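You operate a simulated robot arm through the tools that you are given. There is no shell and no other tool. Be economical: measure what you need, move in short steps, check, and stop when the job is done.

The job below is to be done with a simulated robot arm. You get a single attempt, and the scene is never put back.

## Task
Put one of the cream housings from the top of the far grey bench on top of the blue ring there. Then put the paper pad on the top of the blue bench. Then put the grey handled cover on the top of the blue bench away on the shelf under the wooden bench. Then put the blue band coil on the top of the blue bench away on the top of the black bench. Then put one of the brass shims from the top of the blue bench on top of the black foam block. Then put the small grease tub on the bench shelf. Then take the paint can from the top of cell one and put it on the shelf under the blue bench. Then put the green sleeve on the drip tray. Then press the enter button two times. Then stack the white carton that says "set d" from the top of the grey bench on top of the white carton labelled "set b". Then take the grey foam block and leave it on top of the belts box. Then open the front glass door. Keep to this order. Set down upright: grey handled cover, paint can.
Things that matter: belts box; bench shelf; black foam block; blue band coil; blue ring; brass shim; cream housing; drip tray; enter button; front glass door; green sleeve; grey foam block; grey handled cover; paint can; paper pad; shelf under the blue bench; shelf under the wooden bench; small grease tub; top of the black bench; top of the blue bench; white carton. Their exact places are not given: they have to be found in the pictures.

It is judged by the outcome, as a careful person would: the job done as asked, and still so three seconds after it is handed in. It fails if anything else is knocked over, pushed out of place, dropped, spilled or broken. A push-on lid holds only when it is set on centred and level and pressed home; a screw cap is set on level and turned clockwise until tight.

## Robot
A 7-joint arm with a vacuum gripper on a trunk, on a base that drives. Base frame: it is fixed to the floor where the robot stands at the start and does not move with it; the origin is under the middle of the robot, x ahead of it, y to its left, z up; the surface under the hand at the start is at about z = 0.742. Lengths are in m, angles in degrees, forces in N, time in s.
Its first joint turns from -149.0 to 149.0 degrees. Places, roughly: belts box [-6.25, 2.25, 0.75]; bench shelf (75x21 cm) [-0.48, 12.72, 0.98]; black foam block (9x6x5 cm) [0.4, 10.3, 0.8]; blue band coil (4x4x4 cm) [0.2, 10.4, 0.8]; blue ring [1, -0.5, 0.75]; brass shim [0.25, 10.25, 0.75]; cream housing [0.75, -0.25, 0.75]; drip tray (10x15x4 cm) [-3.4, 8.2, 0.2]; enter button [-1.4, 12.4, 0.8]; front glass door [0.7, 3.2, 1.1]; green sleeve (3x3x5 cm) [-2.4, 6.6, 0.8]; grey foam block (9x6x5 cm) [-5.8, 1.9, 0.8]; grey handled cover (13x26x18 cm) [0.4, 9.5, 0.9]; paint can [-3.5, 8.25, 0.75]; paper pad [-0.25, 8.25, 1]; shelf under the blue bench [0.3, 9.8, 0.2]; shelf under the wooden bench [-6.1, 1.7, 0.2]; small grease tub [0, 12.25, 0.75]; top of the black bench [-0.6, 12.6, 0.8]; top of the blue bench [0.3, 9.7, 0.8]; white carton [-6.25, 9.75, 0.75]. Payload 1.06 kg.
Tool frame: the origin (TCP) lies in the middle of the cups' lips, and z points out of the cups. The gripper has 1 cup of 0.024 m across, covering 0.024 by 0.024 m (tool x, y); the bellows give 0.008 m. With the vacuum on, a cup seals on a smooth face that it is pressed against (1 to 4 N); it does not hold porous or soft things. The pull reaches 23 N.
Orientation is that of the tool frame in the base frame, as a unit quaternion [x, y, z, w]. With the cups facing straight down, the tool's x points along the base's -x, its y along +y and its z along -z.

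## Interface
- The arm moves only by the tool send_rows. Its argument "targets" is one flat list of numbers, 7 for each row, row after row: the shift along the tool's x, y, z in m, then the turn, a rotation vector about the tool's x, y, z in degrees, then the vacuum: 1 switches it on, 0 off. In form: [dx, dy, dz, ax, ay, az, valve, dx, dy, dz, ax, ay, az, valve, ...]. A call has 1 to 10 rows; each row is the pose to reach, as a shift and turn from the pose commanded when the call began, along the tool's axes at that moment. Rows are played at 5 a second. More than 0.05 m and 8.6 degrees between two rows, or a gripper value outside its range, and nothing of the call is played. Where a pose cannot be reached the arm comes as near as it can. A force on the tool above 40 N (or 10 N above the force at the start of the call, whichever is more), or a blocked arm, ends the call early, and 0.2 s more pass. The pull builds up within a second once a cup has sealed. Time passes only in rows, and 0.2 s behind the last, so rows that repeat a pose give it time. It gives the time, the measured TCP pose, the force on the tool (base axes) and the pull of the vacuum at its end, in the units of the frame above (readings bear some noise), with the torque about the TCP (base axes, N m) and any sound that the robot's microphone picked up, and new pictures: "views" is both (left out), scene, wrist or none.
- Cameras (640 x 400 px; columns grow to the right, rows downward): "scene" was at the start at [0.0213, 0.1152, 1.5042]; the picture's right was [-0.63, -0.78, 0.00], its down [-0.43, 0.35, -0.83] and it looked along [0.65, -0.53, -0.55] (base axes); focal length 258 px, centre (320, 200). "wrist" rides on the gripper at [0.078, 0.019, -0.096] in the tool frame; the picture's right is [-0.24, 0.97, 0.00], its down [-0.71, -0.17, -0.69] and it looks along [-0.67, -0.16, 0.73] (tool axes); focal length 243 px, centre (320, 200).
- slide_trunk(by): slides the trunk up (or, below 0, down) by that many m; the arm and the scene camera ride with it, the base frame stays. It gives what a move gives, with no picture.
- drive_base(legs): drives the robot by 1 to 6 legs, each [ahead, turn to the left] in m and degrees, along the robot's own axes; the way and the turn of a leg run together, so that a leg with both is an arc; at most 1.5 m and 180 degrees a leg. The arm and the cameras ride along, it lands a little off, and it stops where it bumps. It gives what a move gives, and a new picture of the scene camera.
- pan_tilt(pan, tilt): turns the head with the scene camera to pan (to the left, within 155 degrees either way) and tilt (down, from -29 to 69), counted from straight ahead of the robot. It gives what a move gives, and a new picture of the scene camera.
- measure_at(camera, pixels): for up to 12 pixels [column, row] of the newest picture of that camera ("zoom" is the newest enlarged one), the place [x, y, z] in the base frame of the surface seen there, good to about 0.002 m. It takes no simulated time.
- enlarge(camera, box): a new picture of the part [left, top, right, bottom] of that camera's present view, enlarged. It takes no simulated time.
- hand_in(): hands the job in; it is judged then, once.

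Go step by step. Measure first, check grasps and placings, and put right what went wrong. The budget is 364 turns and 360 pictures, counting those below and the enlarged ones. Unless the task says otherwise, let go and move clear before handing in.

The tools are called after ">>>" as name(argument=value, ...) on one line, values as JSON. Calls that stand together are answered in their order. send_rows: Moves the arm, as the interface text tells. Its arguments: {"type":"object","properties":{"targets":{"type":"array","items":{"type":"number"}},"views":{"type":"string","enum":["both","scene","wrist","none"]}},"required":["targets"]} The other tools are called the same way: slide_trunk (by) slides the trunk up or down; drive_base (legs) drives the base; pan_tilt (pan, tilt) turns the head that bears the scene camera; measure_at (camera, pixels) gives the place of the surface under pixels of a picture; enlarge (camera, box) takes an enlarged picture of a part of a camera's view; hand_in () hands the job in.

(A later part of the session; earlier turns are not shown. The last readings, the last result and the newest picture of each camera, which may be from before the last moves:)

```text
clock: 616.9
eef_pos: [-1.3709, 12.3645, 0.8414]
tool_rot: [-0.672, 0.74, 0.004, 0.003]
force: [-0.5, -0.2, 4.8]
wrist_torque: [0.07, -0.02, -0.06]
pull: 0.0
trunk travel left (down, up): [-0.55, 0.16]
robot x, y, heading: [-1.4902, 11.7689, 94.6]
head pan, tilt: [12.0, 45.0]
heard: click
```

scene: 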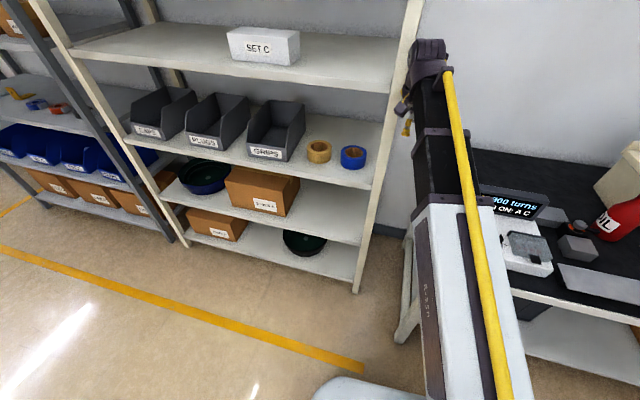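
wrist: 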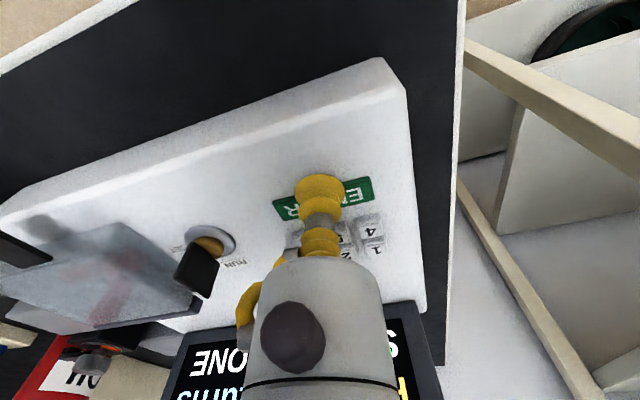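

A click: first press registered. I lift clear and press a second time.

>>> send_rows(targets=[0, 0, -0.01, 0, 0, 0, 0, 0, 0, -0.03, 0, 0, 0, 0, 0, 0, -0.03, 0, 0, 0, 0], views="scene")

```text
clock: 617.7
eef_pos: [-1.3699, 12.3633, 0.871]
tool_rot: [-0.672, 0.741, 0.003, 0.003]
force: [0.3, 0.5, 0.6]
wrist_torque: [-0.01, -0.04, -0.02]
pull: 0.0
trunk travel left (down, up): [-0.55, 0.16]
robot x, y, heading: [-1.4874, 11.7705, 94.3]
head pan, tilt: [12.0, 45.0]
```

scene: 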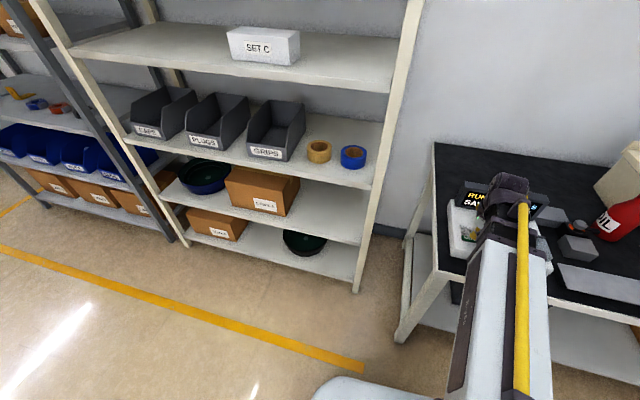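

>>> send_rows(targets=[0, 0, 0.012, 0, 0, 0, 0, 0, 0, 0.021, 0, 0, 0, 0, 0, 0, 0.027, 0, 0, 0, 0, 0, 0, 0.03, 0, 0, 0, 0], views="none")

```text
clock: 618.7
eef_pos: [-1.3705, 12.3653, 0.8405]
tool_rot: [-0.672, 0.74, 0.003, 0.003]
force: [1.3, -1.3, 4.6]
wrist_torque: [0.01, 0.04, -0.01]
pull: 0.0
trunk travel left (down, up): [-0.55, 0.16]
robot x, y, heading: [-1.4888, 11.77, 94.5]
head pan, tilt: [12.0, 45.0]
heard: click
```

>>> send_rows(targets=[0, 0, -0.03, 0, 0, 0, 0, 0, 0, -0.07, 0, 0, 0, 0, 0, 0, -0.11, 0, 0, 0, 0, -0.03, 0, -0.14, 0, 0, 0, 0, -0.06, 0, -0.17, 0, 0, 0, 0, -0.07, 0, -0.21, 0, 0, 0, 0, -0.08, 0, -0.25, 0, 0, 0, 0], views="wrist")

```text
clock: 620.3
eef_pos: [-1.3606, 12.4432, 1.0921]
tool_rot: [-0.672, 0.74, 0.003, 0.002]
force: [-0.6, 0.2, -0.6]
wrist_torque: [-0.03, 0.02, 0.04]
pull: 0.1
trunk travel left (down, up): [-0.55, 0.16]
robot x, y, heading: [-1.4891, 11.7708, 94.4]
head pan, tilt: [12.0, 45.0]
```

wrist: 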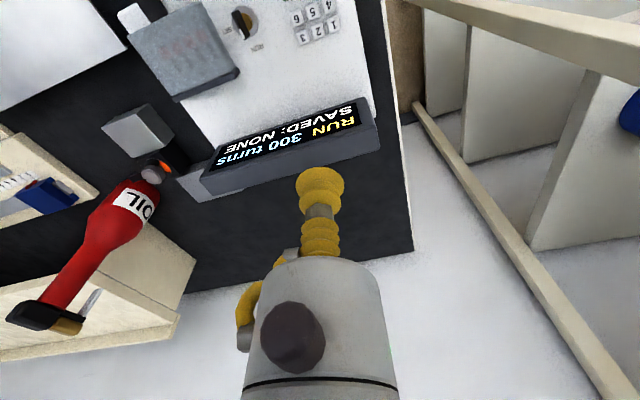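

Both presses clicked. Next the white cartons on the grey bench in the west.

>>> drive_base(legs=[[-0.3, 0], [0, 110.5], [1.3, 0], [1.3, 0], [1.2, 0], [0, -25]])

>>> pan_tilt(pan=10, tilt=30)

```text
clock: 646.1
eef_pos: [-5.5586, 10.0677, 1.0916]
tool_rot: [0.996, -0.084, -0.004, 0.001]
force: [0.6, -0.1, -0.1]
wrist_torque: [-0.03, -0.01, -0.02]
pull: 0.0
trunk travel left (down, up): [-0.55, 0.16]
robot x, y, heading: [-4.9017, 9.8974, -179.5]
head pan, tilt: [12.0, 45.0]
```

scene: 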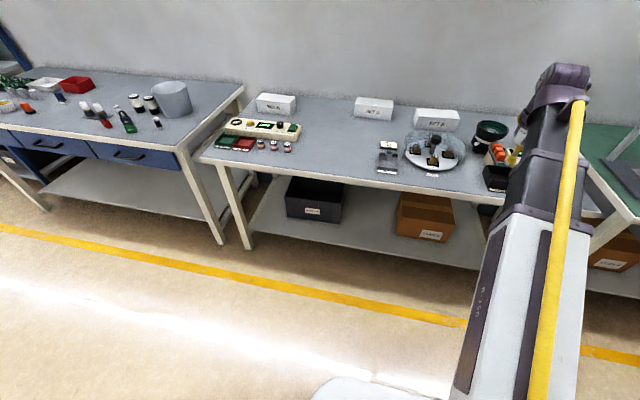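

```text
clock: 646.9
eef_pos: [-5.5601, 10.0676, 1.0908]
tool_rot: [0.997, -0.083, -0.003, 0.001]
force: [-0.9, 1.0, 0.0]
wrist_torque: [0.0, -0.03, 0.01]
pull: 0.1
trunk travel left (down, up): [-0.55, 0.16]
robot x, y, heading: [-4.8974, 9.8945, -179.5]
head pan, tilt: [10.0, 30.0]
```

scene: 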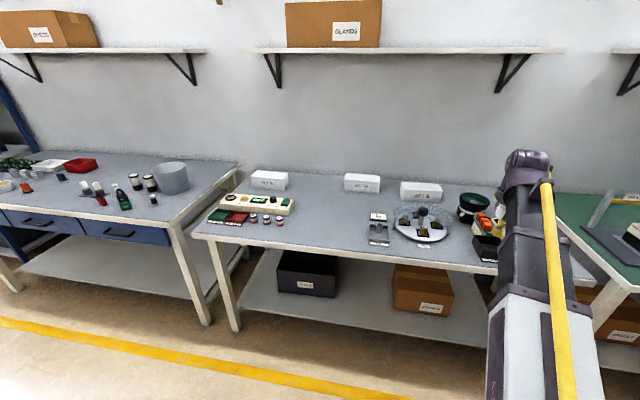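

>>> enlarge(camera="scene", box=[240, 160, 480, 260])

>>> measure_at(camera="scene", pixels=[[270, 173], [362, 177], [421, 184], [270, 183], [362, 186], [421, 194], [250, 235], [400, 260], [421, 230], [378, 215]])

```text
2.67 times, centred on (360, 210) of scene
```

zoom: 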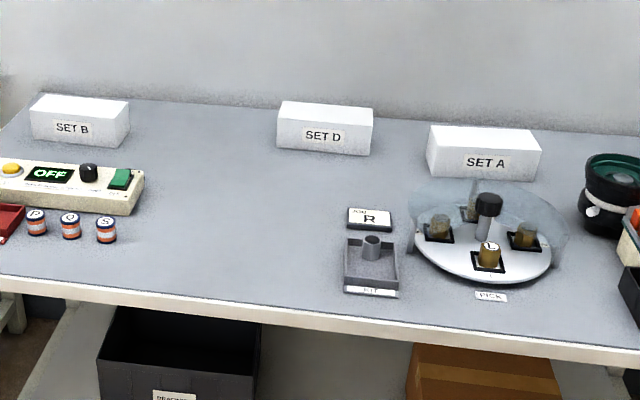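

```text
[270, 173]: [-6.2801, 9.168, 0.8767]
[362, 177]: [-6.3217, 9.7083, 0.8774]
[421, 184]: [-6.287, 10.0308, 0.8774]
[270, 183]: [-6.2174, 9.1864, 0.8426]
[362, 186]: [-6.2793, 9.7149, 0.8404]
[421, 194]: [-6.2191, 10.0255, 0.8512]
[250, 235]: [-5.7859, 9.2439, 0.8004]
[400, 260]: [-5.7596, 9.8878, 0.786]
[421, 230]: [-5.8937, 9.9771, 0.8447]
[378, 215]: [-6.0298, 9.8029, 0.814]
```

>>> drive_base(legs=[[0, 37.5], [0.7, 0], [0, -37.5]])

>>> pan_tilt(pan=5, tilt=40)

```text
clock: 654.3
eef_pos: [-6.1051, 9.6258, 1.0915]
tool_rot: [0.997, -0.077, -0.003, 0.0]
force: [-0.7, -0.2, 0.5]
wrist_torque: [0.01, 0.01, 0.0]
pull: 0.1
trunk travel left (down, up): [-0.55, 0.16]
robot x, y, heading: [-5.4422, 9.4611, -179.0]
head pan, tilt: [10.0, 30.0]
```

scene: 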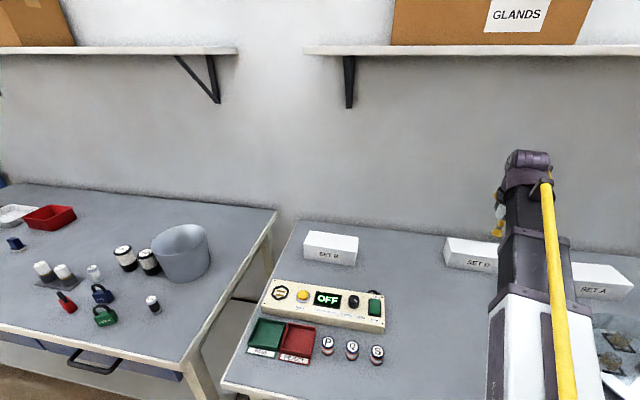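

```text
clock: 655.0
eef_pos: [-6.1054, 9.6263, 1.0912]
tool_rot: [0.997, -0.078, -0.004, 0.001]
force: [0.2, 0.9, 0.0]
wrist_torque: [0.04, -0.02, -0.02]
pull: 0.1
trunk travel left (down, up): [-0.55, 0.16]
robot x, y, heading: [-5.449, 9.457, -179.0]
head pan, tilt: [5.0, 40.0]
```

scene: 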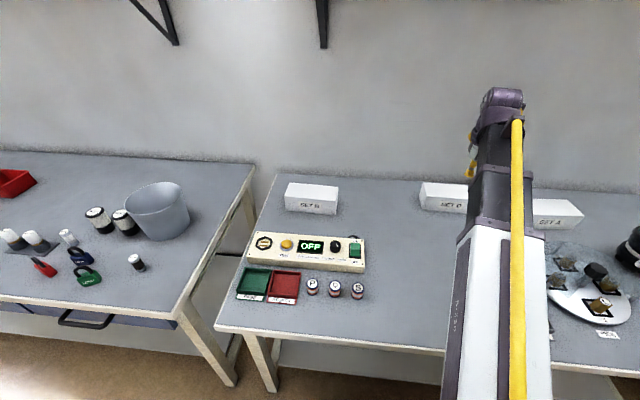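

>>> enlarge(camera="scene", box=[270, 160, 490, 230])

>>> measure_at(camera="scene", pixels=[[323, 45], [165, 30], [290, 184], [337, 187], [335, 198], [286, 195], [425, 183], [465, 186], [420, 194], [466, 198]])

```text
2.91 times, centred on (380, 195) of scene
```

zoom: 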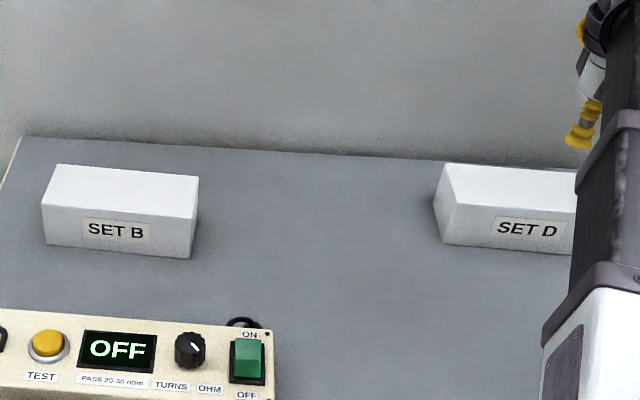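

```text
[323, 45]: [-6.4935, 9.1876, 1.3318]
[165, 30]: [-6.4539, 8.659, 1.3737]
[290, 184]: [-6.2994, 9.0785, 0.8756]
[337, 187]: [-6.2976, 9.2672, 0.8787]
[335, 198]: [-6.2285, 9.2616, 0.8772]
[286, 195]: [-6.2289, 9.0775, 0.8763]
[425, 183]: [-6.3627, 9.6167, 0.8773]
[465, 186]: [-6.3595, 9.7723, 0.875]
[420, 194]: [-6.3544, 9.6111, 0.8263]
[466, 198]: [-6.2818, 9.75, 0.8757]
```

>>> send_rows(targets=[0, 0, 0.045, 0, 0, 0, 0, -0.03, -0.006, 0.08, 0, 0, 0, 0, -0.065, -0.013, 0.11, 0, 0, 0, 0, -0.105, -0.021, 0.13, 0, 0, 0, 0, -0.145, -0.029, 0.13, 0, 0, 0, 0, -0.185, -0.037, 0.13, 0, 0, 0, 0, -0.225, -0.0455, 0.13, 0, 0, 0, 0], views="wrist")

```text
clock: 656.6
eef_pos: [-6.3242, 9.7062, 0.9625]
tool_rot: [0.997, -0.078, -0.004, 0.001]
force: [-0.2, 0.7, 0.2]
wrist_torque: [-0.04, 0.01, 0.0]
pull: 0.1
trunk travel left (down, up): [-0.55, 0.16]
robot x, y, heading: [-5.4455, 9.4619, -179.4]
head pan, tilt: [5.0, 40.0]
```

wrist: 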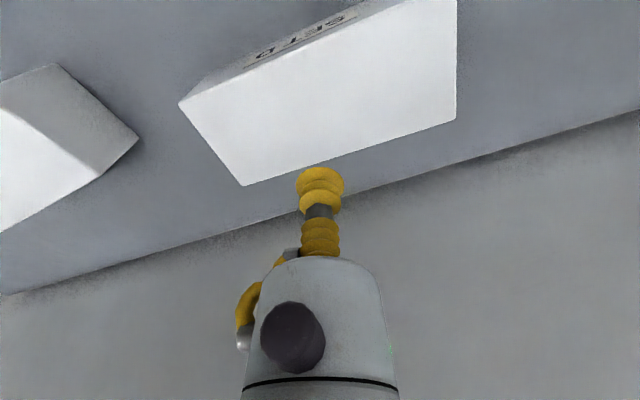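

>>> measure_at(camera="wrist", pixels=[[185, 102], [243, 182], [452, 118], [452, 5], [320, 90], [340, 60]])

```text
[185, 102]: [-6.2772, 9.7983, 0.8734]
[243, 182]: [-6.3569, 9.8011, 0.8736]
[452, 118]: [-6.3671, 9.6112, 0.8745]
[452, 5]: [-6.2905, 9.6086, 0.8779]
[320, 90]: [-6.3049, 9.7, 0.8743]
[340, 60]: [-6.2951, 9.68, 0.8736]
```

>>> send_rows(targets=[0.001, 0.001, 0.045, 0, 0, 0, 0, 0.001, 0.001, 0.08, 0, 0, 0, 1, 0.001, 0.001, 0.088, 0, 0, 0, 1, 0.001, 0.001, 0.091, 0, 0, 0, 1, 0.001, 0.001, 0.091, 0, 0, 0, 1, 0.001, 0.001, 0.091, 0, 0, 0, 1, 0.001, 0.001, 0.091, 0, 0, 0, 1], views="none")

```text
clock: 658.2
eef_pos: [-6.3197, 9.7034, 0.874]
tool_rot: [0.997, -0.078, -0.004, 0.002]
force: [-3.9, 0.0, 13.9]
wrist_torque: [0.0, -0.1, 0.0]
pull: 23.2
trunk travel left (down, up): [-0.55, 0.16]
robot x, y, heading: [-5.4474, 9.4558, -178.8]
head pan, tilt: [5.0, 40.0]
```

>>> send_rows(targets=[0, 0, -0.03, 0, 0, 0, 1, 0, 0, -0.075, 0, 0, 0, 1, 0, 0, -0.118, 0, 0, 0, 1, 0.0117, 0.043, -0.118, 0, 0, -1, 1, 0.0233, 0.086, -0.118, 0, 0, -2, 1, 0.035, 0.129, -0.118, 0, 0, -3, 1, 0.0467, 0.172, -0.118, 0, 0, -4, 1, 0.0583, 0.215, -0.118, 0, 0, -4, 1, 0.07, 0.258, -0.118, 0, 0, -4, 1], views="wrist")

```text
clock: 660.2
eef_pos: [-6.291, 9.4391, 0.9893]
tool_rot: [0.999, -0.042, -0.003, 0.001]
force: [0.5, -0.4, -4.0]
wrist_torque: [-0.01, -0.02, 0.03]
pull: 22.9
trunk travel left (down, up): [-0.55, 0.16]
robot x, y, heading: [-5.443, 9.459, -179.2]
head pan, tilt: [5.0, 40.0]
```

wrist: 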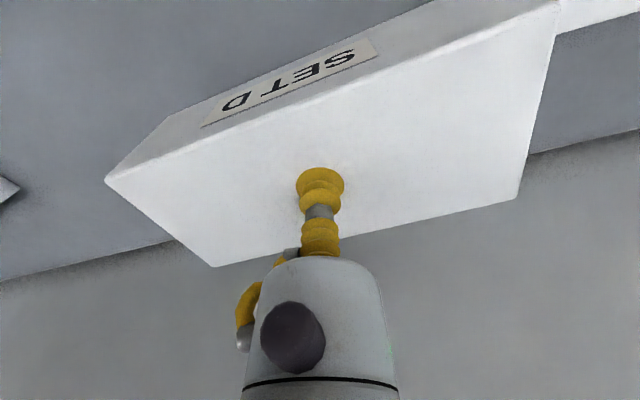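

>>> send_rows(targets=[0.009, 0.0443, 0, 0, 0, 0, 1, 0.018, 0.0885, 0, 0, 0, 0, 1, 0.0265, 0.133, 0, 0, 0, 0, 1, 0.0354, 0.177, 0, 0, 0, 0, 1, 0.0442, 0.221, 0, 0, 0, 0, 1, 0.053, 0.2655, 0, 0, 0, 0, 1], views="both")

>>> enlarge(camera="scene", box=[250, 120, 390, 230])

```text
clock: 661.6
eef_pos: [-6.263, 9.1692, 0.9887]
tool_rot: [0.999, -0.044, -0.003, 0.001]
force: [0.1, 0.6, -4.8]
wrist_torque: [-0.01, 0.0, 0.01]
pull: 23.2
trunk travel left (down, up): [-0.55, 0.16]
robot x, y, heading: [-5.4411, 9.463, -179.2]
head pan, tilt: [5.0, 40.0]
```

scene: 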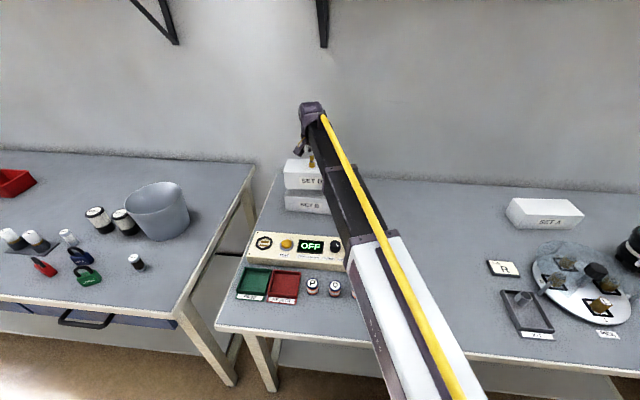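
wrist: 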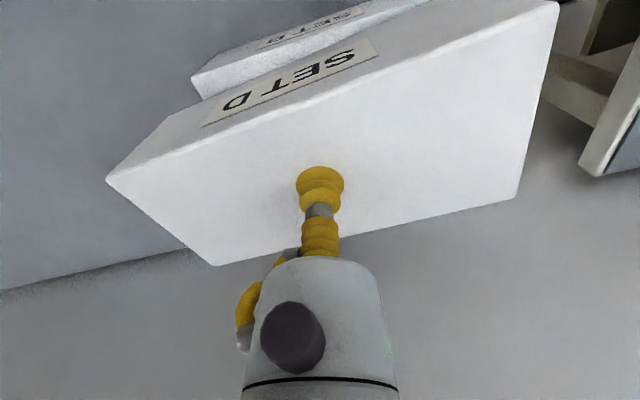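

```text
3.64 times, centred on (320, 175) of scene
```

zoom: 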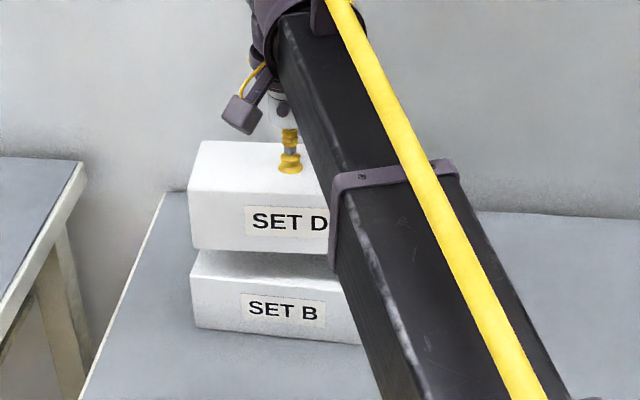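

>>> measure_at(camera="zoom", pixels=[[194, 240], [260, 245], [198, 290], [260, 290], [196, 200], [320, 245], [320, 300], [205, 150], [198, 275]])

```text
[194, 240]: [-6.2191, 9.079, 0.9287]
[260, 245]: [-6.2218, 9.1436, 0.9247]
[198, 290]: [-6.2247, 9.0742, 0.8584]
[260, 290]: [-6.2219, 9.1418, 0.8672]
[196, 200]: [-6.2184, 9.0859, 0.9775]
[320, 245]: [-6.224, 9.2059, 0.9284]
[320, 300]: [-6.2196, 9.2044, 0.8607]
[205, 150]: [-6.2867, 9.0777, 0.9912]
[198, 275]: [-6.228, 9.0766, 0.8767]
```

>>> send_rows(targets=[0, 0.002, 0.02, 0, 0, 2.5, 1, 0, 0.002, 0.032, 0, 0, 2.5, 1, 0, 0.002, 0.038, 0, 0, 2.5, 1, 0, 0.002, 0.038, 0, 0, 2.5, 1], views="none")

```text
clock: 662.6
eef_pos: [-6.262, 9.1674, 0.9505]
tool_rot: [0.998, -0.066, -0.003, 0.0]
force: [-0.8, 0.0, -1.4]
wrist_torque: [-0.01, -0.03, -0.03]
pull: 22.9
trunk travel left (down, up): [-0.55, 0.16]
robot x, y, heading: [-5.4409, 9.4597, -179.2]
head pan, tilt: [5.0, 40.0]
```

>>> send_rows(targets=[0, 0, 0.003, 0, 0, 0, 1, 0, 0, 0.003, 0, 0, 0, 1, 0, 0, 0.003, 0, 0, 0, 0, 0, 0, 0.003, 0, 0, 0, 0, 0, 0, 0.001, 0, 0, 0, 0, 0, 0, -0.01, 0, 0, 0, 0, 0, 0, -0.04, 0, 0, 0, 0], views="wrist")

>>> enlarge(camera="scene", box=[250, 120, 390, 230])

```text
clock: 664.2
eef_pos: [-6.2625, 9.1678, 0.9924]
tool_rot: [0.998, -0.064, -0.003, 0.001]
force: [0.4, 0.5, -0.1]
wrist_torque: [-0.01, -0.01, 0.02]
pull: 0.1
trunk travel left (down, up): [-0.55, 0.16]
robot x, y, heading: [-5.4436, 9.4643, -178.9]
head pan, tilt: [5.0, 40.0]
```

wrist: 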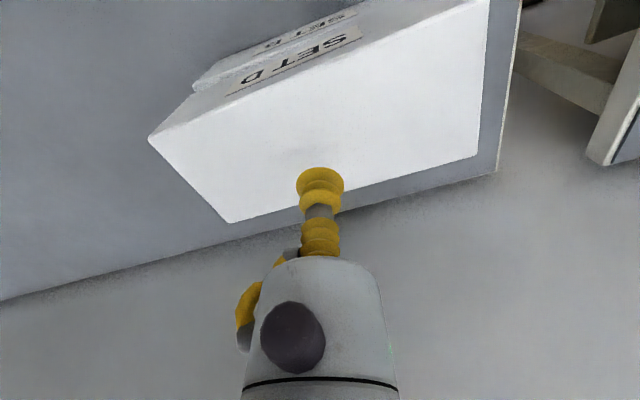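

```text
3.64 times, centred on (320, 175) of scene
```

zoom: 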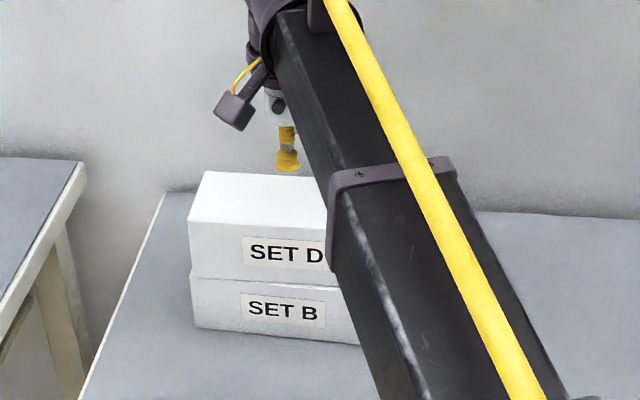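

>>> send_rows(targets=[0.01, 0, -0.03, 0, 0, 0, 0, 0.05, -0.01, -0.05, 0, 0, 0, 0, 0.095, -0.02, -0.06, 0, 0, 0, 0, 0.14, -0.03, -0.08, 0, 0, 0, 0, 0.18, -0.05, -0.1, 0, 0, 0, 0, 0.2, -0.09, -0.1, 0, 0, 0, 0], views="none")

>>> drive_base(legs=[[-0.65, 0], [0, 89], [1.5, 0], [1.5, 0], [1.5, 0]])

```text
refused: row 4 steps farther than a row can; nothing moved
```

```text
clock: 692.7
eef_pos: [-4.2648, 4.1753, 0.9929]
tool_rot: [0.733, 0.68, -0.002, 0.003]
force: [0.2, 0.8, 0.3]
wrist_torque: [0.0, 0.02, -0.03]
pull: 0.0
trunk travel left (down, up): [-0.55, 0.16]
robot x, y, heading: [-4.5996, 4.9769, -85.8]
head pan, tilt: [5.0, 40.0]
```

scene: 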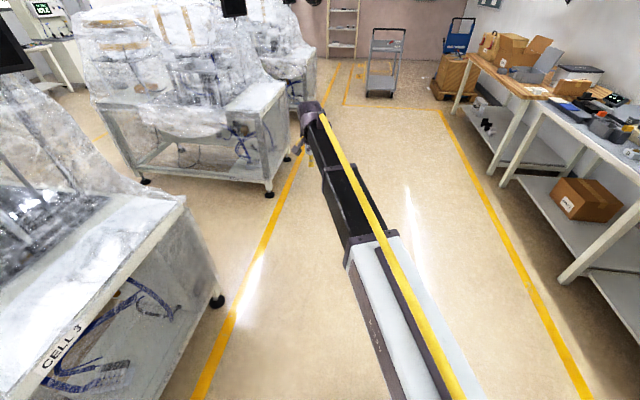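

>>> send_rows(targets=[0.0147, -0.042, -0.0143, 0, 0, 0, 0, 0.0294, -0.084, -0.0286, 0, 0, 0, 0, 0.044, -0.126, -0.043, 0, 0, 0, 0, 0.0589, -0.168, -0.057, 0, 0, 0, 0, 0.0736, -0.21, -0.0714, 0, 0, 0, 0, 0.0883, -0.252, -0.0857, 0, 0, 0, 0, 0.103, -0.294, -0.1, 0, 0, 0, 0], views="none")

```text
clock: 694.3
eef_pos: [-4.5512, 4.3006, 1.0909]
tool_rot: [0.734, 0.679, -0.001, 0.004]
force: [1.2, 0.3, 0.6]
wrist_torque: [-0.02, 0.0, 0.01]
pull: 0.0
trunk travel left (down, up): [-0.55, 0.16]
robot x, y, heading: [-4.6031, 4.9737, -86.0]
head pan, tilt: [5.0, 40.0]
```

>>> drive_base(legs=[[0, -9], [1.45, 0], [1.43, 0], [0, -84.5]])

>>> pan_tilt(pan=5, tilt=35)

```text
clock: 712.5
eef_pos: [-5.5828, 2.1398, 1.0909]
tool_rot: [0.995, -0.095, -0.003, 0.001]
force: [-0.4, 0.1, 0.1]
wrist_torque: [-0.02, -0.01, -0.04]
pull: 0.0
trunk travel left (down, up): [-0.55, 0.16]
robot x, y, heading: [-4.9058, 2.1112, 177.4]
head pan, tilt: [5.0, 40.0]
```

scene: 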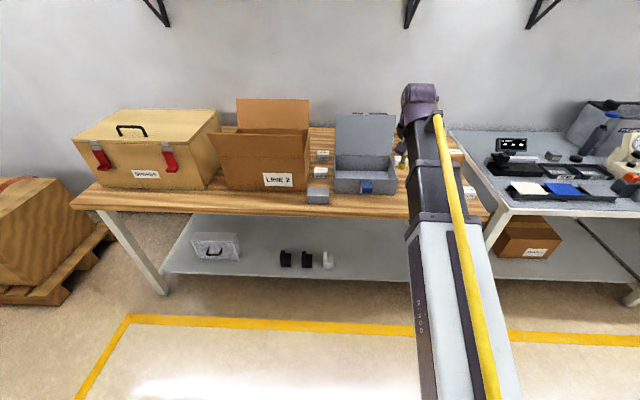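

```text
clock: 713.2
eef_pos: [-5.5823, 2.1401, 1.0905]
tool_rot: [0.995, -0.095, -0.004, 0.001]
force: [-0.3, 0.1, 0.2]
wrist_torque: [0.01, 0.0, -0.04]
pull: 0.1
trunk travel left (down, up): [-0.55, 0.16]
robot x, y, heading: [-4.906, 2.1111, 177.4]
head pan, tilt: [5.0, 35.0]
```

scene: 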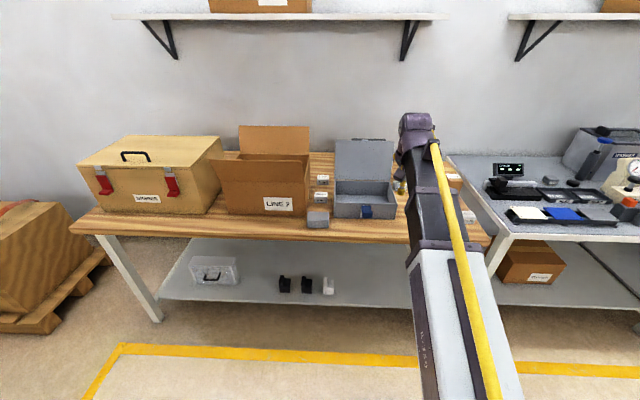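

>>> enlarge(camera="scene", box=[290, 120, 500, 250])

>>> measure_at(camera="scene", pixels=[[318, 213], [318, 222], [306, 216], [329, 214], [380, 180], [365, 210], [410, 110]])

```text
3.05 times, centred on (395, 185) of scene
```

zoom: 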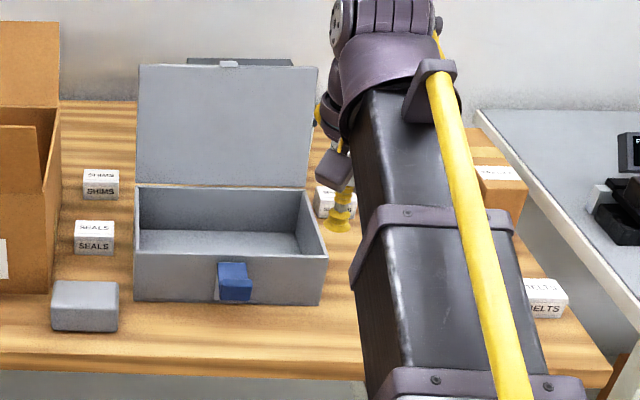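

```text
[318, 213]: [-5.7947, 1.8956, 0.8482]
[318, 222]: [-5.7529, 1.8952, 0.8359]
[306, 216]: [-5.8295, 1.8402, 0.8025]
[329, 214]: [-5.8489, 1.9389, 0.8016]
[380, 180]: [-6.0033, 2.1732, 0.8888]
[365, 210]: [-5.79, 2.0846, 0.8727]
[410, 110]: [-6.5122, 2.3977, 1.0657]
```

>>> send_rows(targets=[-0.009, -0.049, 0, 0, 0, 0, 0, -0.018, -0.098, 0, 0, 0, 0, 0, -0.018, -0.145, 0, 0, 0, 0, 0, -0.01, -0.192, 0, 0, 0, 0, 0, 0.0, -0.24, 0, 0, 0, 0, 0, 0.01, -0.285, 0, 0, 0, 0, 0, 0.02, -0.33, 0, 0, 0, 0, 0], views="scene")

>>> enlarge(camera="scene", box=[290, 120, 500, 250])

```text
clock: 714.8
eef_pos: [-5.5021, 2.4585, 1.0913]
tool_rot: [0.996, -0.094, -0.004, 0.0]
force: [0.3, -0.9, -0.9]
wrist_torque: [0.01, 0.0, 0.02]
pull: 0.0
trunk travel left (down, up): [-0.55, 0.16]
robot x, y, heading: [-4.9065, 2.1105, 177.6]
head pan, tilt: [5.0, 35.0]
```

scene: 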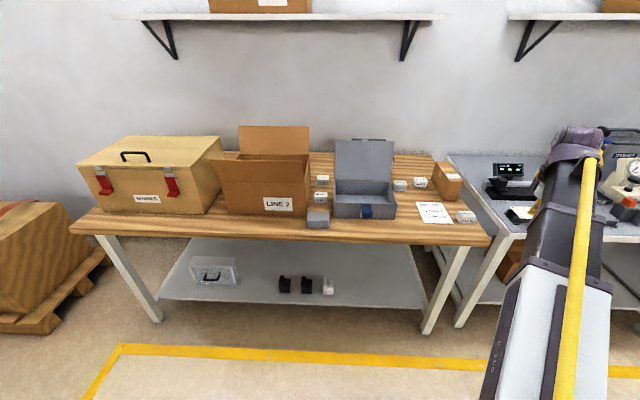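

```text
3.05 times, centred on (395, 185) of scene
```

zoom: 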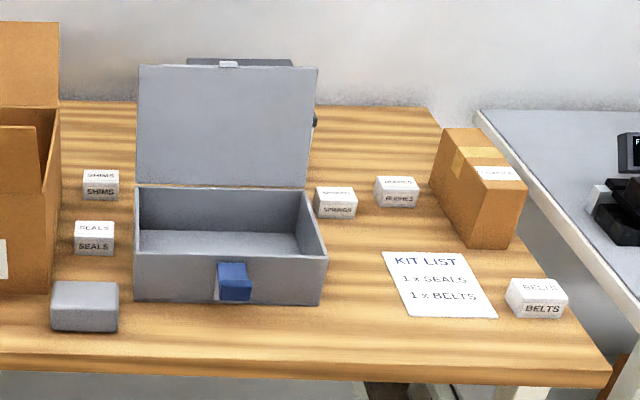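

>>> measure_at(camera="zoom", pixels=[[200, 61], [285, 61], [316, 120], [538, 288], [460, 160], [490, 172], [335, 190], [396, 182], [540, 305]])

>>> slide_trunk(by=0.16)

>>> pan_tilt(pan=5, tilt=40)

```text
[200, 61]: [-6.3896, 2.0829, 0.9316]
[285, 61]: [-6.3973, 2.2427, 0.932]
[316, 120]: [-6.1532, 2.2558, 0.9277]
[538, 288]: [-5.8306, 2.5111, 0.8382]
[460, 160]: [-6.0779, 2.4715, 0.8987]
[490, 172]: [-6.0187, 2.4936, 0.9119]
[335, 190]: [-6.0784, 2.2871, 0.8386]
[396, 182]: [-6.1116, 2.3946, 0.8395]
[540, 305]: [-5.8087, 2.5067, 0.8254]
```

```text
clock: 716.6
eef_pos: [-5.5028, 2.4591, 1.2512]
tool_rot: [0.996, -0.094, -0.004, 0.0]
force: [0.0, 0.6, -1.2]
wrist_torque: [0.03, -0.01, -0.01]
pull: 0.0
trunk travel left (down, up): [-0.71, 0.0]
robot x, y, heading: [-4.9068, 2.1115, 177.4]
head pan, tilt: [5.0, 35.0]
```

```text
clock: 717.3
eef_pos: [-5.503, 2.4592, 1.2509]
tool_rot: [0.995, -0.095, -0.003, 0.0]
force: [0.0, -0.9, 0.0]
wrist_torque: [-0.02, 0.02, 0.02]
pull: 0.0
trunk travel left (down, up): [-0.71, 0.0]
robot x, y, heading: [-4.9059, 2.1108, 177.6]
head pan, tilt: [5.0, 40.0]
```

scene: 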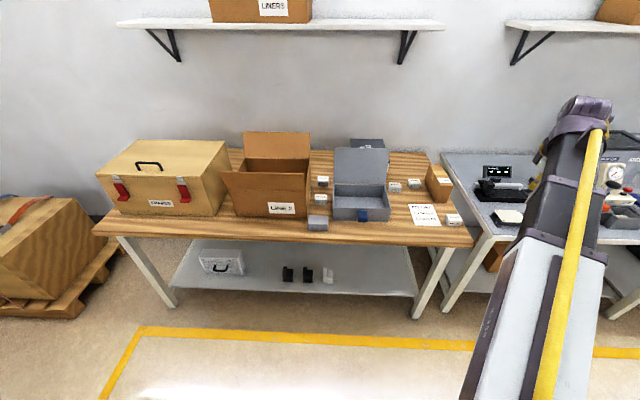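

>>> enlarge(camera="scene", box=[320, 125, 420, 190])

```text
6.15 times, centred on (370, 158) of scene
```

zoom: 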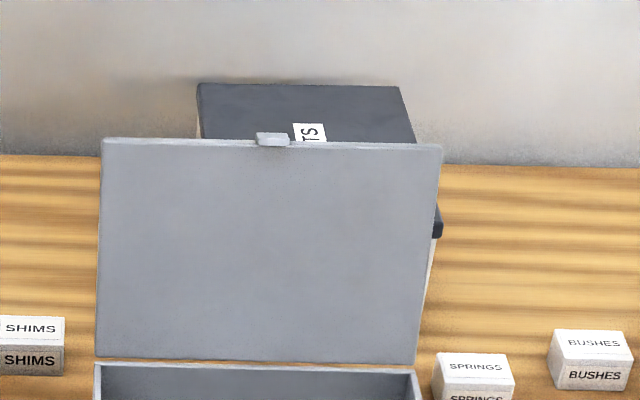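

>>> slide_trunk(by=-0.16)

>>> send_rows(targets=[-0.0139, 0.0468, 0, 0, 0, 0, 0, -0.0278, 0.0936, 0, 0, 0, 0, 0, -0.0417, 0.1404, 0, 0, 0, 0, 0, -0.0556, 0.1872, 0, 0, 0, 0, 0, -0.0695, 0.234, 0, 0, 0, 0, 0, -0.0834, 0.2808, 0, 0, 0, 0, 0, -0.0973, 0.3276, 0, 0, 0, 0, 0, -0.1112, 0.3744, 0, 0, 0, 0, 0, -0.125, 0.421, 0, 0, 0, 0, 0, -0.139, 0.468, 0, 0, 0, 0, 0], views="none")

```text
clock: 719.1
eef_pos: [-5.5007, 2.4592, 1.0911]
tool_rot: [0.995, -0.095, -0.003, 0.001]
force: [-0.1, -0.5, -0.3]
wrist_torque: [0.01, 0.02, 0.01]
pull: 0.0
trunk travel left (down, up): [-0.55, 0.16]
robot x, y, heading: [-4.9039, 2.1106, 177.4]
head pan, tilt: [5.0, 40.0]
```

```text
clock: 721.3
eef_pos: [-5.7246, 2.0252, 1.0912]
tool_rot: [0.995, -0.095, -0.003, 0.001]
force: [0.3, 0.5, 0.6]
wrist_torque: [0.0, 0.0, -0.01]
pull: 0.0
trunk travel left (down, up): [-0.55, 0.16]
robot x, y, heading: [-4.9102, 2.1146, 177.6]
head pan, tilt: [5.0, 40.0]
```

>>> send_rows(targets=[-0.0137, 0.0467, 0, 0, 0, 0, 0, -0.0273, 0.0933, 0, 0, 0, 0, 0, -0.041, 0.14, 0, 0, 0, 0, 0, -0.041, 0.14, 0.045, 0, 0, 0, 0, -0.041, 0.14, 0.09, 0, 0, 0, 0, -0.041, 0.14, 0.135, 0, 0, 0, 0, -0.041, 0.14, 0.17, 0, 0, 0, 0], views="wrist")

>>> enlarge(camera="wrist", box=[230, 50, 410, 170])

```text
clock: 722.9
eef_pos: [-5.7947, 1.8958, 0.9243]
tool_rot: [0.996, -0.094, -0.004, 0.001]
force: [-0.5, -0.5, -0.4]
wrist_torque: [0.01, -0.01, 0.01]
pull: 0.1
trunk travel left (down, up): [-0.55, 0.16]
robot x, y, heading: [-4.9067, 2.1127, 177.3]
head pan, tilt: [5.0, 40.0]
```

wrist: 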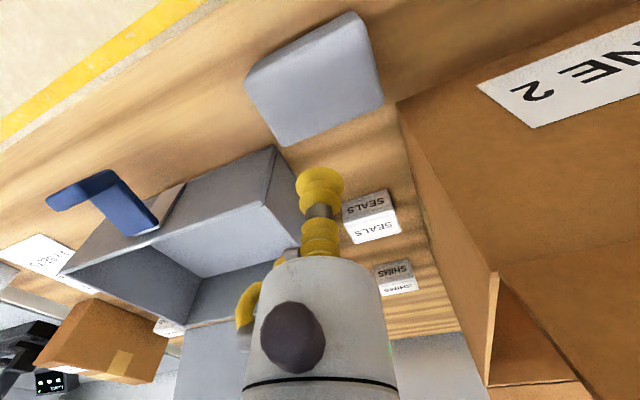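

```text
3.33 times, centred on (320, 110) of wrist
```

zoom: 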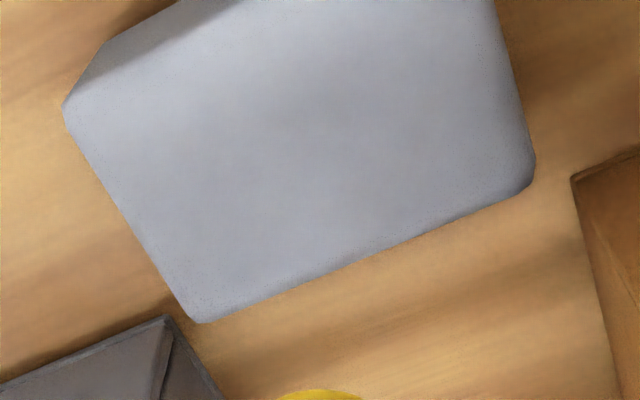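

>>> measure_at(camera="wrist", pixels=[[250, 85], [288, 145], [383, 105], [352, 18], [318, 85], [320, 110]])

```text
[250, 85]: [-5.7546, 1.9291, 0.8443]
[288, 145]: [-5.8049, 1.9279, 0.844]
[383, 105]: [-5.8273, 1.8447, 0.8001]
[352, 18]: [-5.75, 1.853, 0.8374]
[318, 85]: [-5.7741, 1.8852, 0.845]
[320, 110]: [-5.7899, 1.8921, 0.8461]
```

>>> send_rows(targets=[0.0157, 0.002, 0.04, 0, 0, 0, 0, 0.0157, 0.002, 0.07, 0, 0, 0, 1, 0.0157, 0.002, 0.081, 0, 0, 0, 1, 0.0157, 0.002, 0.083, 0, 0, 0, 1, 0.0157, 0.002, 0.083, 0, 0, 0, 1, 0.0157, 0.002, 0.083, 0, 0, 0, 1, 0.0157, 0.002, 0.083, 0, 0, 0, 1, 0.0157, 0.002, 0.083, 0, 0, 0, 1], views="wrist")

```text
clock: 724.7
eef_pos: [-5.7799, 1.8903, 0.8408]
tool_rot: [0.995, -0.095, -0.004, 0.001]
force: [-2.7, -2.1, 13.1]
wrist_torque: [-0.02, -0.08, 0.02]
pull: 22.9
trunk travel left (down, up): [-0.55, 0.16]
robot x, y, heading: [-4.906, 2.1119, 177.4]
head pan, tilt: [5.0, 40.0]
```

wrist: 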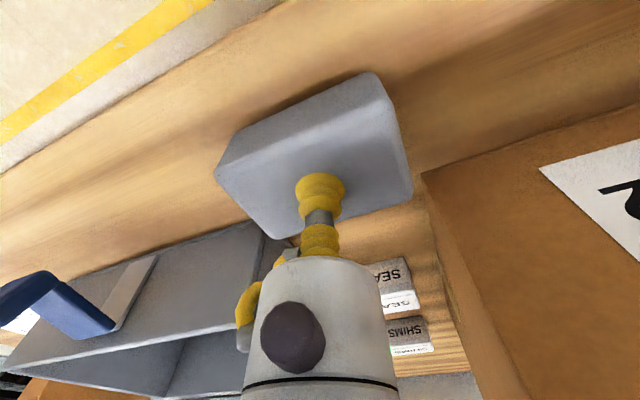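

>>> send_rows(targets=[0, 0, -0.02, 0, 0, 0, 1, 0, 0, -0.06, 0, 0, 0, 1, 0, 0, -0.105, 0, 0, 0, 1, 0, 0, -0.15, 0, 0, 0, 1, 0, 0, -0.195, 0, 0, 0, 1, 0, 0, -0.24, 0, 0, 0, 1, 0, 0, -0.285, 0, 0, 0, 1], views="both")

>>> measure_at(camera="scene", pixels=[[365, 148], [345, 150], [370, 143], [355, 142], [360, 185], [410, 45], [340, 28]])

```text
clock: 726.3
eef_pos: [-5.7782, 1.8897, 1.1234]
tool_rot: [0.995, -0.095, -0.003, 0.001]
force: [-0.7, 1.0, -0.5]
wrist_torque: [0.01, 0.0, 0.0]
pull: 23.1
trunk travel left (down, up): [-0.55, 0.16]
robot x, y, heading: [-4.9048, 2.111, 177.4]
head pan, tilt: [5.0, 40.0]
```

scene: 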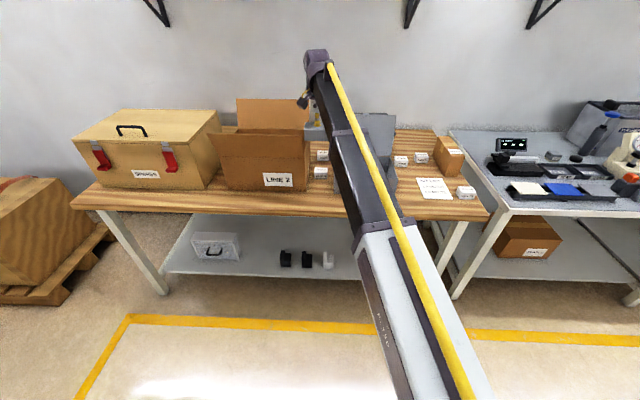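
wrist: 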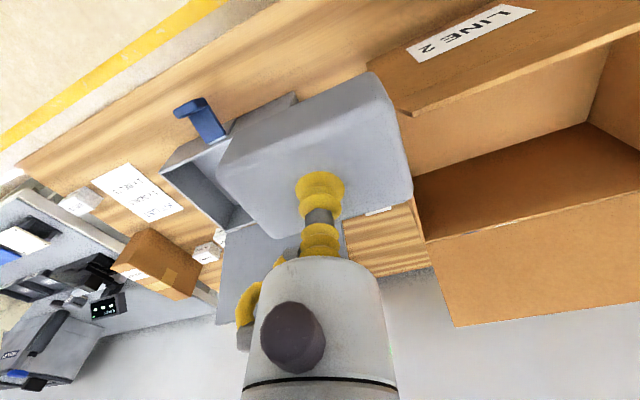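

```text
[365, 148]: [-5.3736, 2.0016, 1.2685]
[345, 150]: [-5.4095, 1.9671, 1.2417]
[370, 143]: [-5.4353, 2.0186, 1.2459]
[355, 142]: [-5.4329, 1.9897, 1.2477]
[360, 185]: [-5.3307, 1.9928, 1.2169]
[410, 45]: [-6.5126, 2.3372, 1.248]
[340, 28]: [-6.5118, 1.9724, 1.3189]
```

>>> send_rows(targets=[0.014, -0.042, -0.008, 0, 0, 0, 1, 0.027, -0.083, -0.016, 0, 0, 0, 1, 0.041, -0.125, -0.024, 0, 0, 0, 1, 0.055, -0.167, -0.032, 0, 0, 0, 1, 0.068, -0.208, -0.04, 0, 0, 0, 1, 0.082, -0.25, -0.045, 0, 0, 0, 1], views="none")

>>> pan_tilt(pan=12, tilt=15)

```text
clock: 727.7
eef_pos: [-5.649, 2.1186, 1.1673]
tool_rot: [0.995, -0.095, -0.003, 0.001]
force: [0.3, -0.2, -0.2]
wrist_torque: [0.0, 0.01, 0.01]
pull: 23.2
trunk travel left (down, up): [-0.55, 0.16]
robot x, y, heading: [-4.9047, 2.1108, 177.7]
head pan, tilt: [5.0, 40.0]
```

```text
clock: 728.6
eef_pos: [-5.6482, 2.119, 1.1677]
tool_rot: [0.995, -0.095, -0.003, 0.001]
force: [0.1, 0.2, -0.5]
wrist_torque: [-0.01, 0.02, 0.01]
pull: 23.1
trunk travel left (down, up): [-0.55, 0.16]
robot x, y, heading: [-4.9075, 2.1118, 177.3]
head pan, tilt: [12.0, 15.0]
```

scene: 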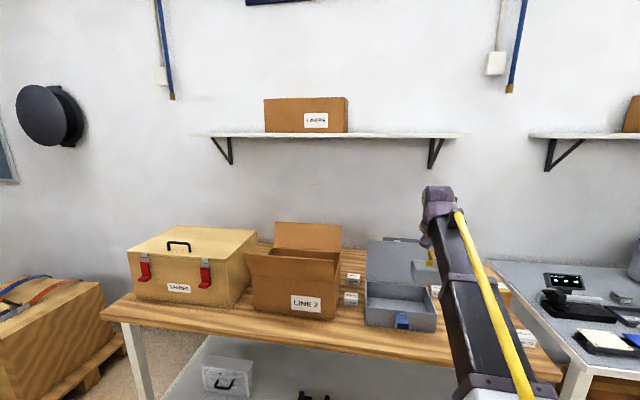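

>>> enlarge(camera="scene", box=[350, 120, 480, 290])

>>> measure_at(camera="scene", pixels=[[350, 136], [450, 136], [350, 134], [435, 155], [385, 241], [375, 242], [410, 245], [340, 224], [335, 258], [395, 241]])

```text
2.35 times, centred on (415, 205) of scene
```

zoom: 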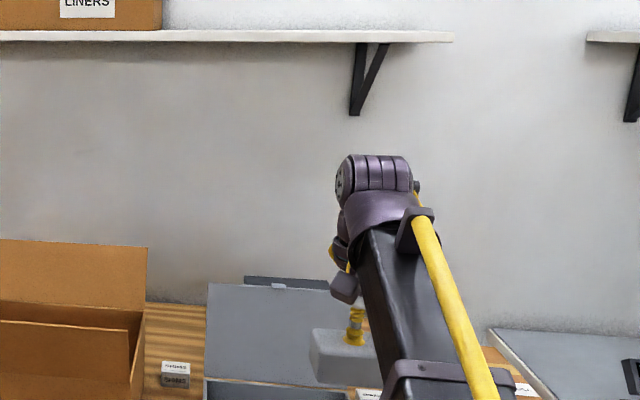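

```text
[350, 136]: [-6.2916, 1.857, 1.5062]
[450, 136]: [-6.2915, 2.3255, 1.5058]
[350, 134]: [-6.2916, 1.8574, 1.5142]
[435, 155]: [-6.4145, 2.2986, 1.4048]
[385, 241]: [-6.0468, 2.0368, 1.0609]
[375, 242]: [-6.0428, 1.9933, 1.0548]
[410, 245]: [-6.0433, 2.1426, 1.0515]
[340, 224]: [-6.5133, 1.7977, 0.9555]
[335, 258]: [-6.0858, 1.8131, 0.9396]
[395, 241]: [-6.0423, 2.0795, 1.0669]
```

>>> drive_base(legs=[[0.44, 0]])

>>> pan_tilt(pan=5, tilt=45)

```text
clock: 731.3
eef_pos: [-6.0919, 2.134, 1.1682]
tool_rot: [0.996, -0.094, -0.004, 0.0]
force: [0.7, 0.7, -0.4]
wrist_torque: [0.01, 0.01, -0.02]
pull: 22.8
trunk travel left (down, up): [-0.55, 0.16]
robot x, y, heading: [-5.3488, 2.1287, 177.8]
head pan, tilt: [12.0, 15.0]
```

scene: 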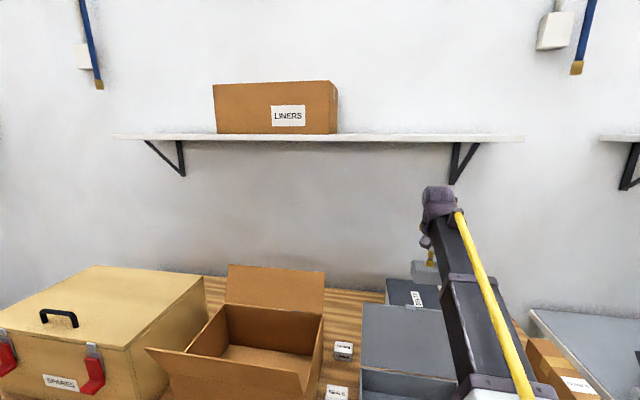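

```text
clock: 732.2
eef_pos: [-6.0916, 2.1336, 1.1676]
tool_rot: [0.996, -0.093, -0.003, 0.001]
force: [-0.2, 0.0, 0.1]
wrist_torque: [-0.01, 0.0, -0.01]
pull: 22.9
trunk travel left (down, up): [-0.55, 0.16]
robot x, y, heading: [-5.3478, 2.1288, 177.5]
head pan, tilt: [5.0, 45.0]
```

scene: 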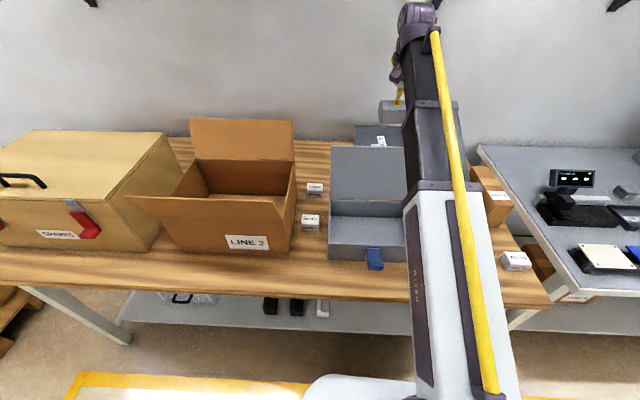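

>>> enlarge(camera="scene", box=[340, 80, 440, 180])

>>> enlarge(camera="wrist", box=[0, 0, 640, 399])

```text
4.00 times, centred on (390, 130) of scene
```

zoom: 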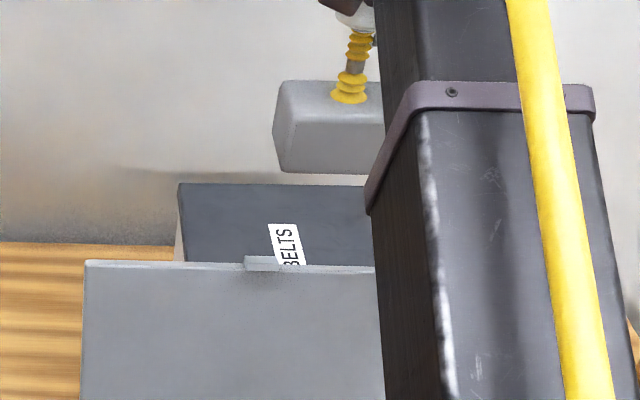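

```text
1.00 times, centred on (320, 200) of wrist (not enlarged: the box is as wide or as high as the picture)
```

zoom: 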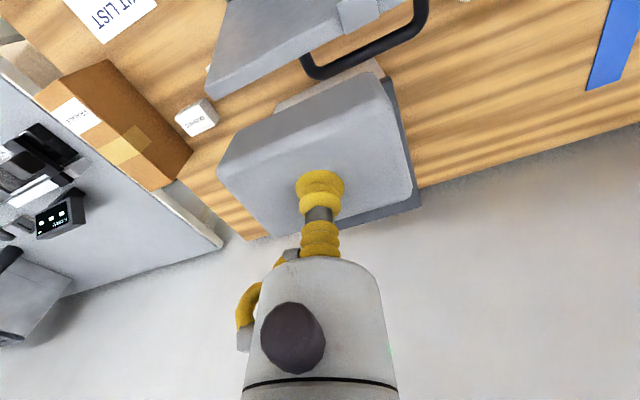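

>>> measure_at(camera="scene", pixels=[[386, 127], [386, 144], [400, 127], [398, 143], [410, 138], [378, 144]])

>>> measure_at(camera="wrist", pixels=[[415, 200], [390, 90], [400, 150], [355, 75], [300, 98], [350, 222]])

```text
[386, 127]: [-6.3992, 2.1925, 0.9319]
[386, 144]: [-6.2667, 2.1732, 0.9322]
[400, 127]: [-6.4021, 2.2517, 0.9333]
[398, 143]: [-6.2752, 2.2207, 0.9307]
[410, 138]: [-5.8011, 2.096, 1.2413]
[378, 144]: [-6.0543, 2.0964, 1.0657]
```

```text
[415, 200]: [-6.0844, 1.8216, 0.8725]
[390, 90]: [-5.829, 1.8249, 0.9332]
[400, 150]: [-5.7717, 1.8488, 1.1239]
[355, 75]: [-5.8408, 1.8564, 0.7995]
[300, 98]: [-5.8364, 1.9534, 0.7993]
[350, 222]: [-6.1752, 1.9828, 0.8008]
```

>>> send_rows(targets=[-0.04, 0, 0, 0, 0, 0, 1, -0.08, 0, 0, 0, 0, 0, 1, -0.11, 0, 0, 0, 0, 0, 1], views="both")

>>> measure_at(camera="wrist", pixels=[[420, 200], [395, 110], [405, 150], [350, 75], [280, 105], [350, 222]])

>>> measure_at(camera="scene", pixels=[[357, 128], [357, 143], [380, 128], [398, 128], [404, 130]])

```text
clock: 733.0
eef_pos: [-6.2007, 2.1539, 1.1676]
tool_rot: [0.996, -0.093, -0.003, 0.0]
force: [0.0, -0.8, 0.0]
wrist_torque: [-0.05, 0.03, 0.04]
pull: 23.3
trunk travel left (down, up): [-0.55, 0.16]
robot x, y, heading: [-5.3463, 2.1276, 177.9]
head pan, tilt: [5.0, 45.0]
```

scene: 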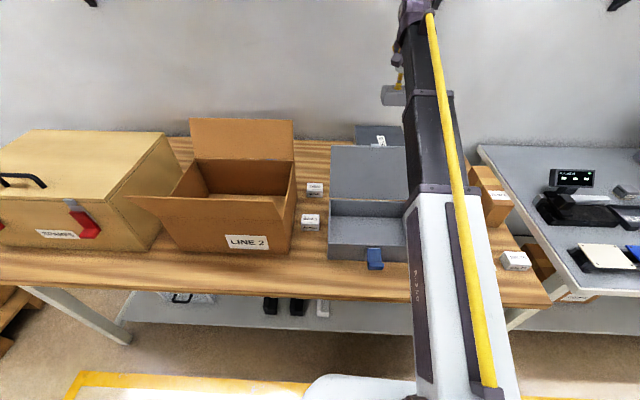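
wrist: 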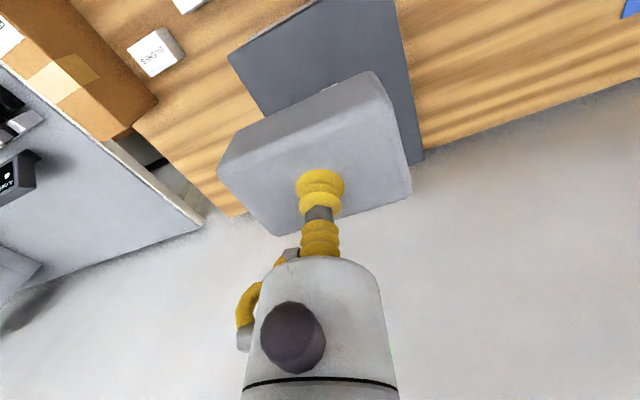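

```text
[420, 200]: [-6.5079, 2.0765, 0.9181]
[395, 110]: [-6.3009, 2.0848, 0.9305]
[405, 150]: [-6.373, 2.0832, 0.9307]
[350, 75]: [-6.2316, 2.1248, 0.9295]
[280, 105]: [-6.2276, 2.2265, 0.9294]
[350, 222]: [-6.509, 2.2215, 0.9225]
```

```text
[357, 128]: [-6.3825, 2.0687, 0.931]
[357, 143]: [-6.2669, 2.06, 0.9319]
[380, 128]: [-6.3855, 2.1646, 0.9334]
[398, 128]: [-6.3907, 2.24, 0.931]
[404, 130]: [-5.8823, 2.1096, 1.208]
```

>>> measure_at(camera="wrist", pixels=[[234, 57], [262, 108], [320, 5], [395, 8], [418, 158]])

```text
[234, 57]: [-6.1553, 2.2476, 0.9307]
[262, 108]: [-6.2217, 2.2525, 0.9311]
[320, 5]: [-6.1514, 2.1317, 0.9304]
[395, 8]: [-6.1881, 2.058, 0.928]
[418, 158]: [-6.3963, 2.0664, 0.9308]
```

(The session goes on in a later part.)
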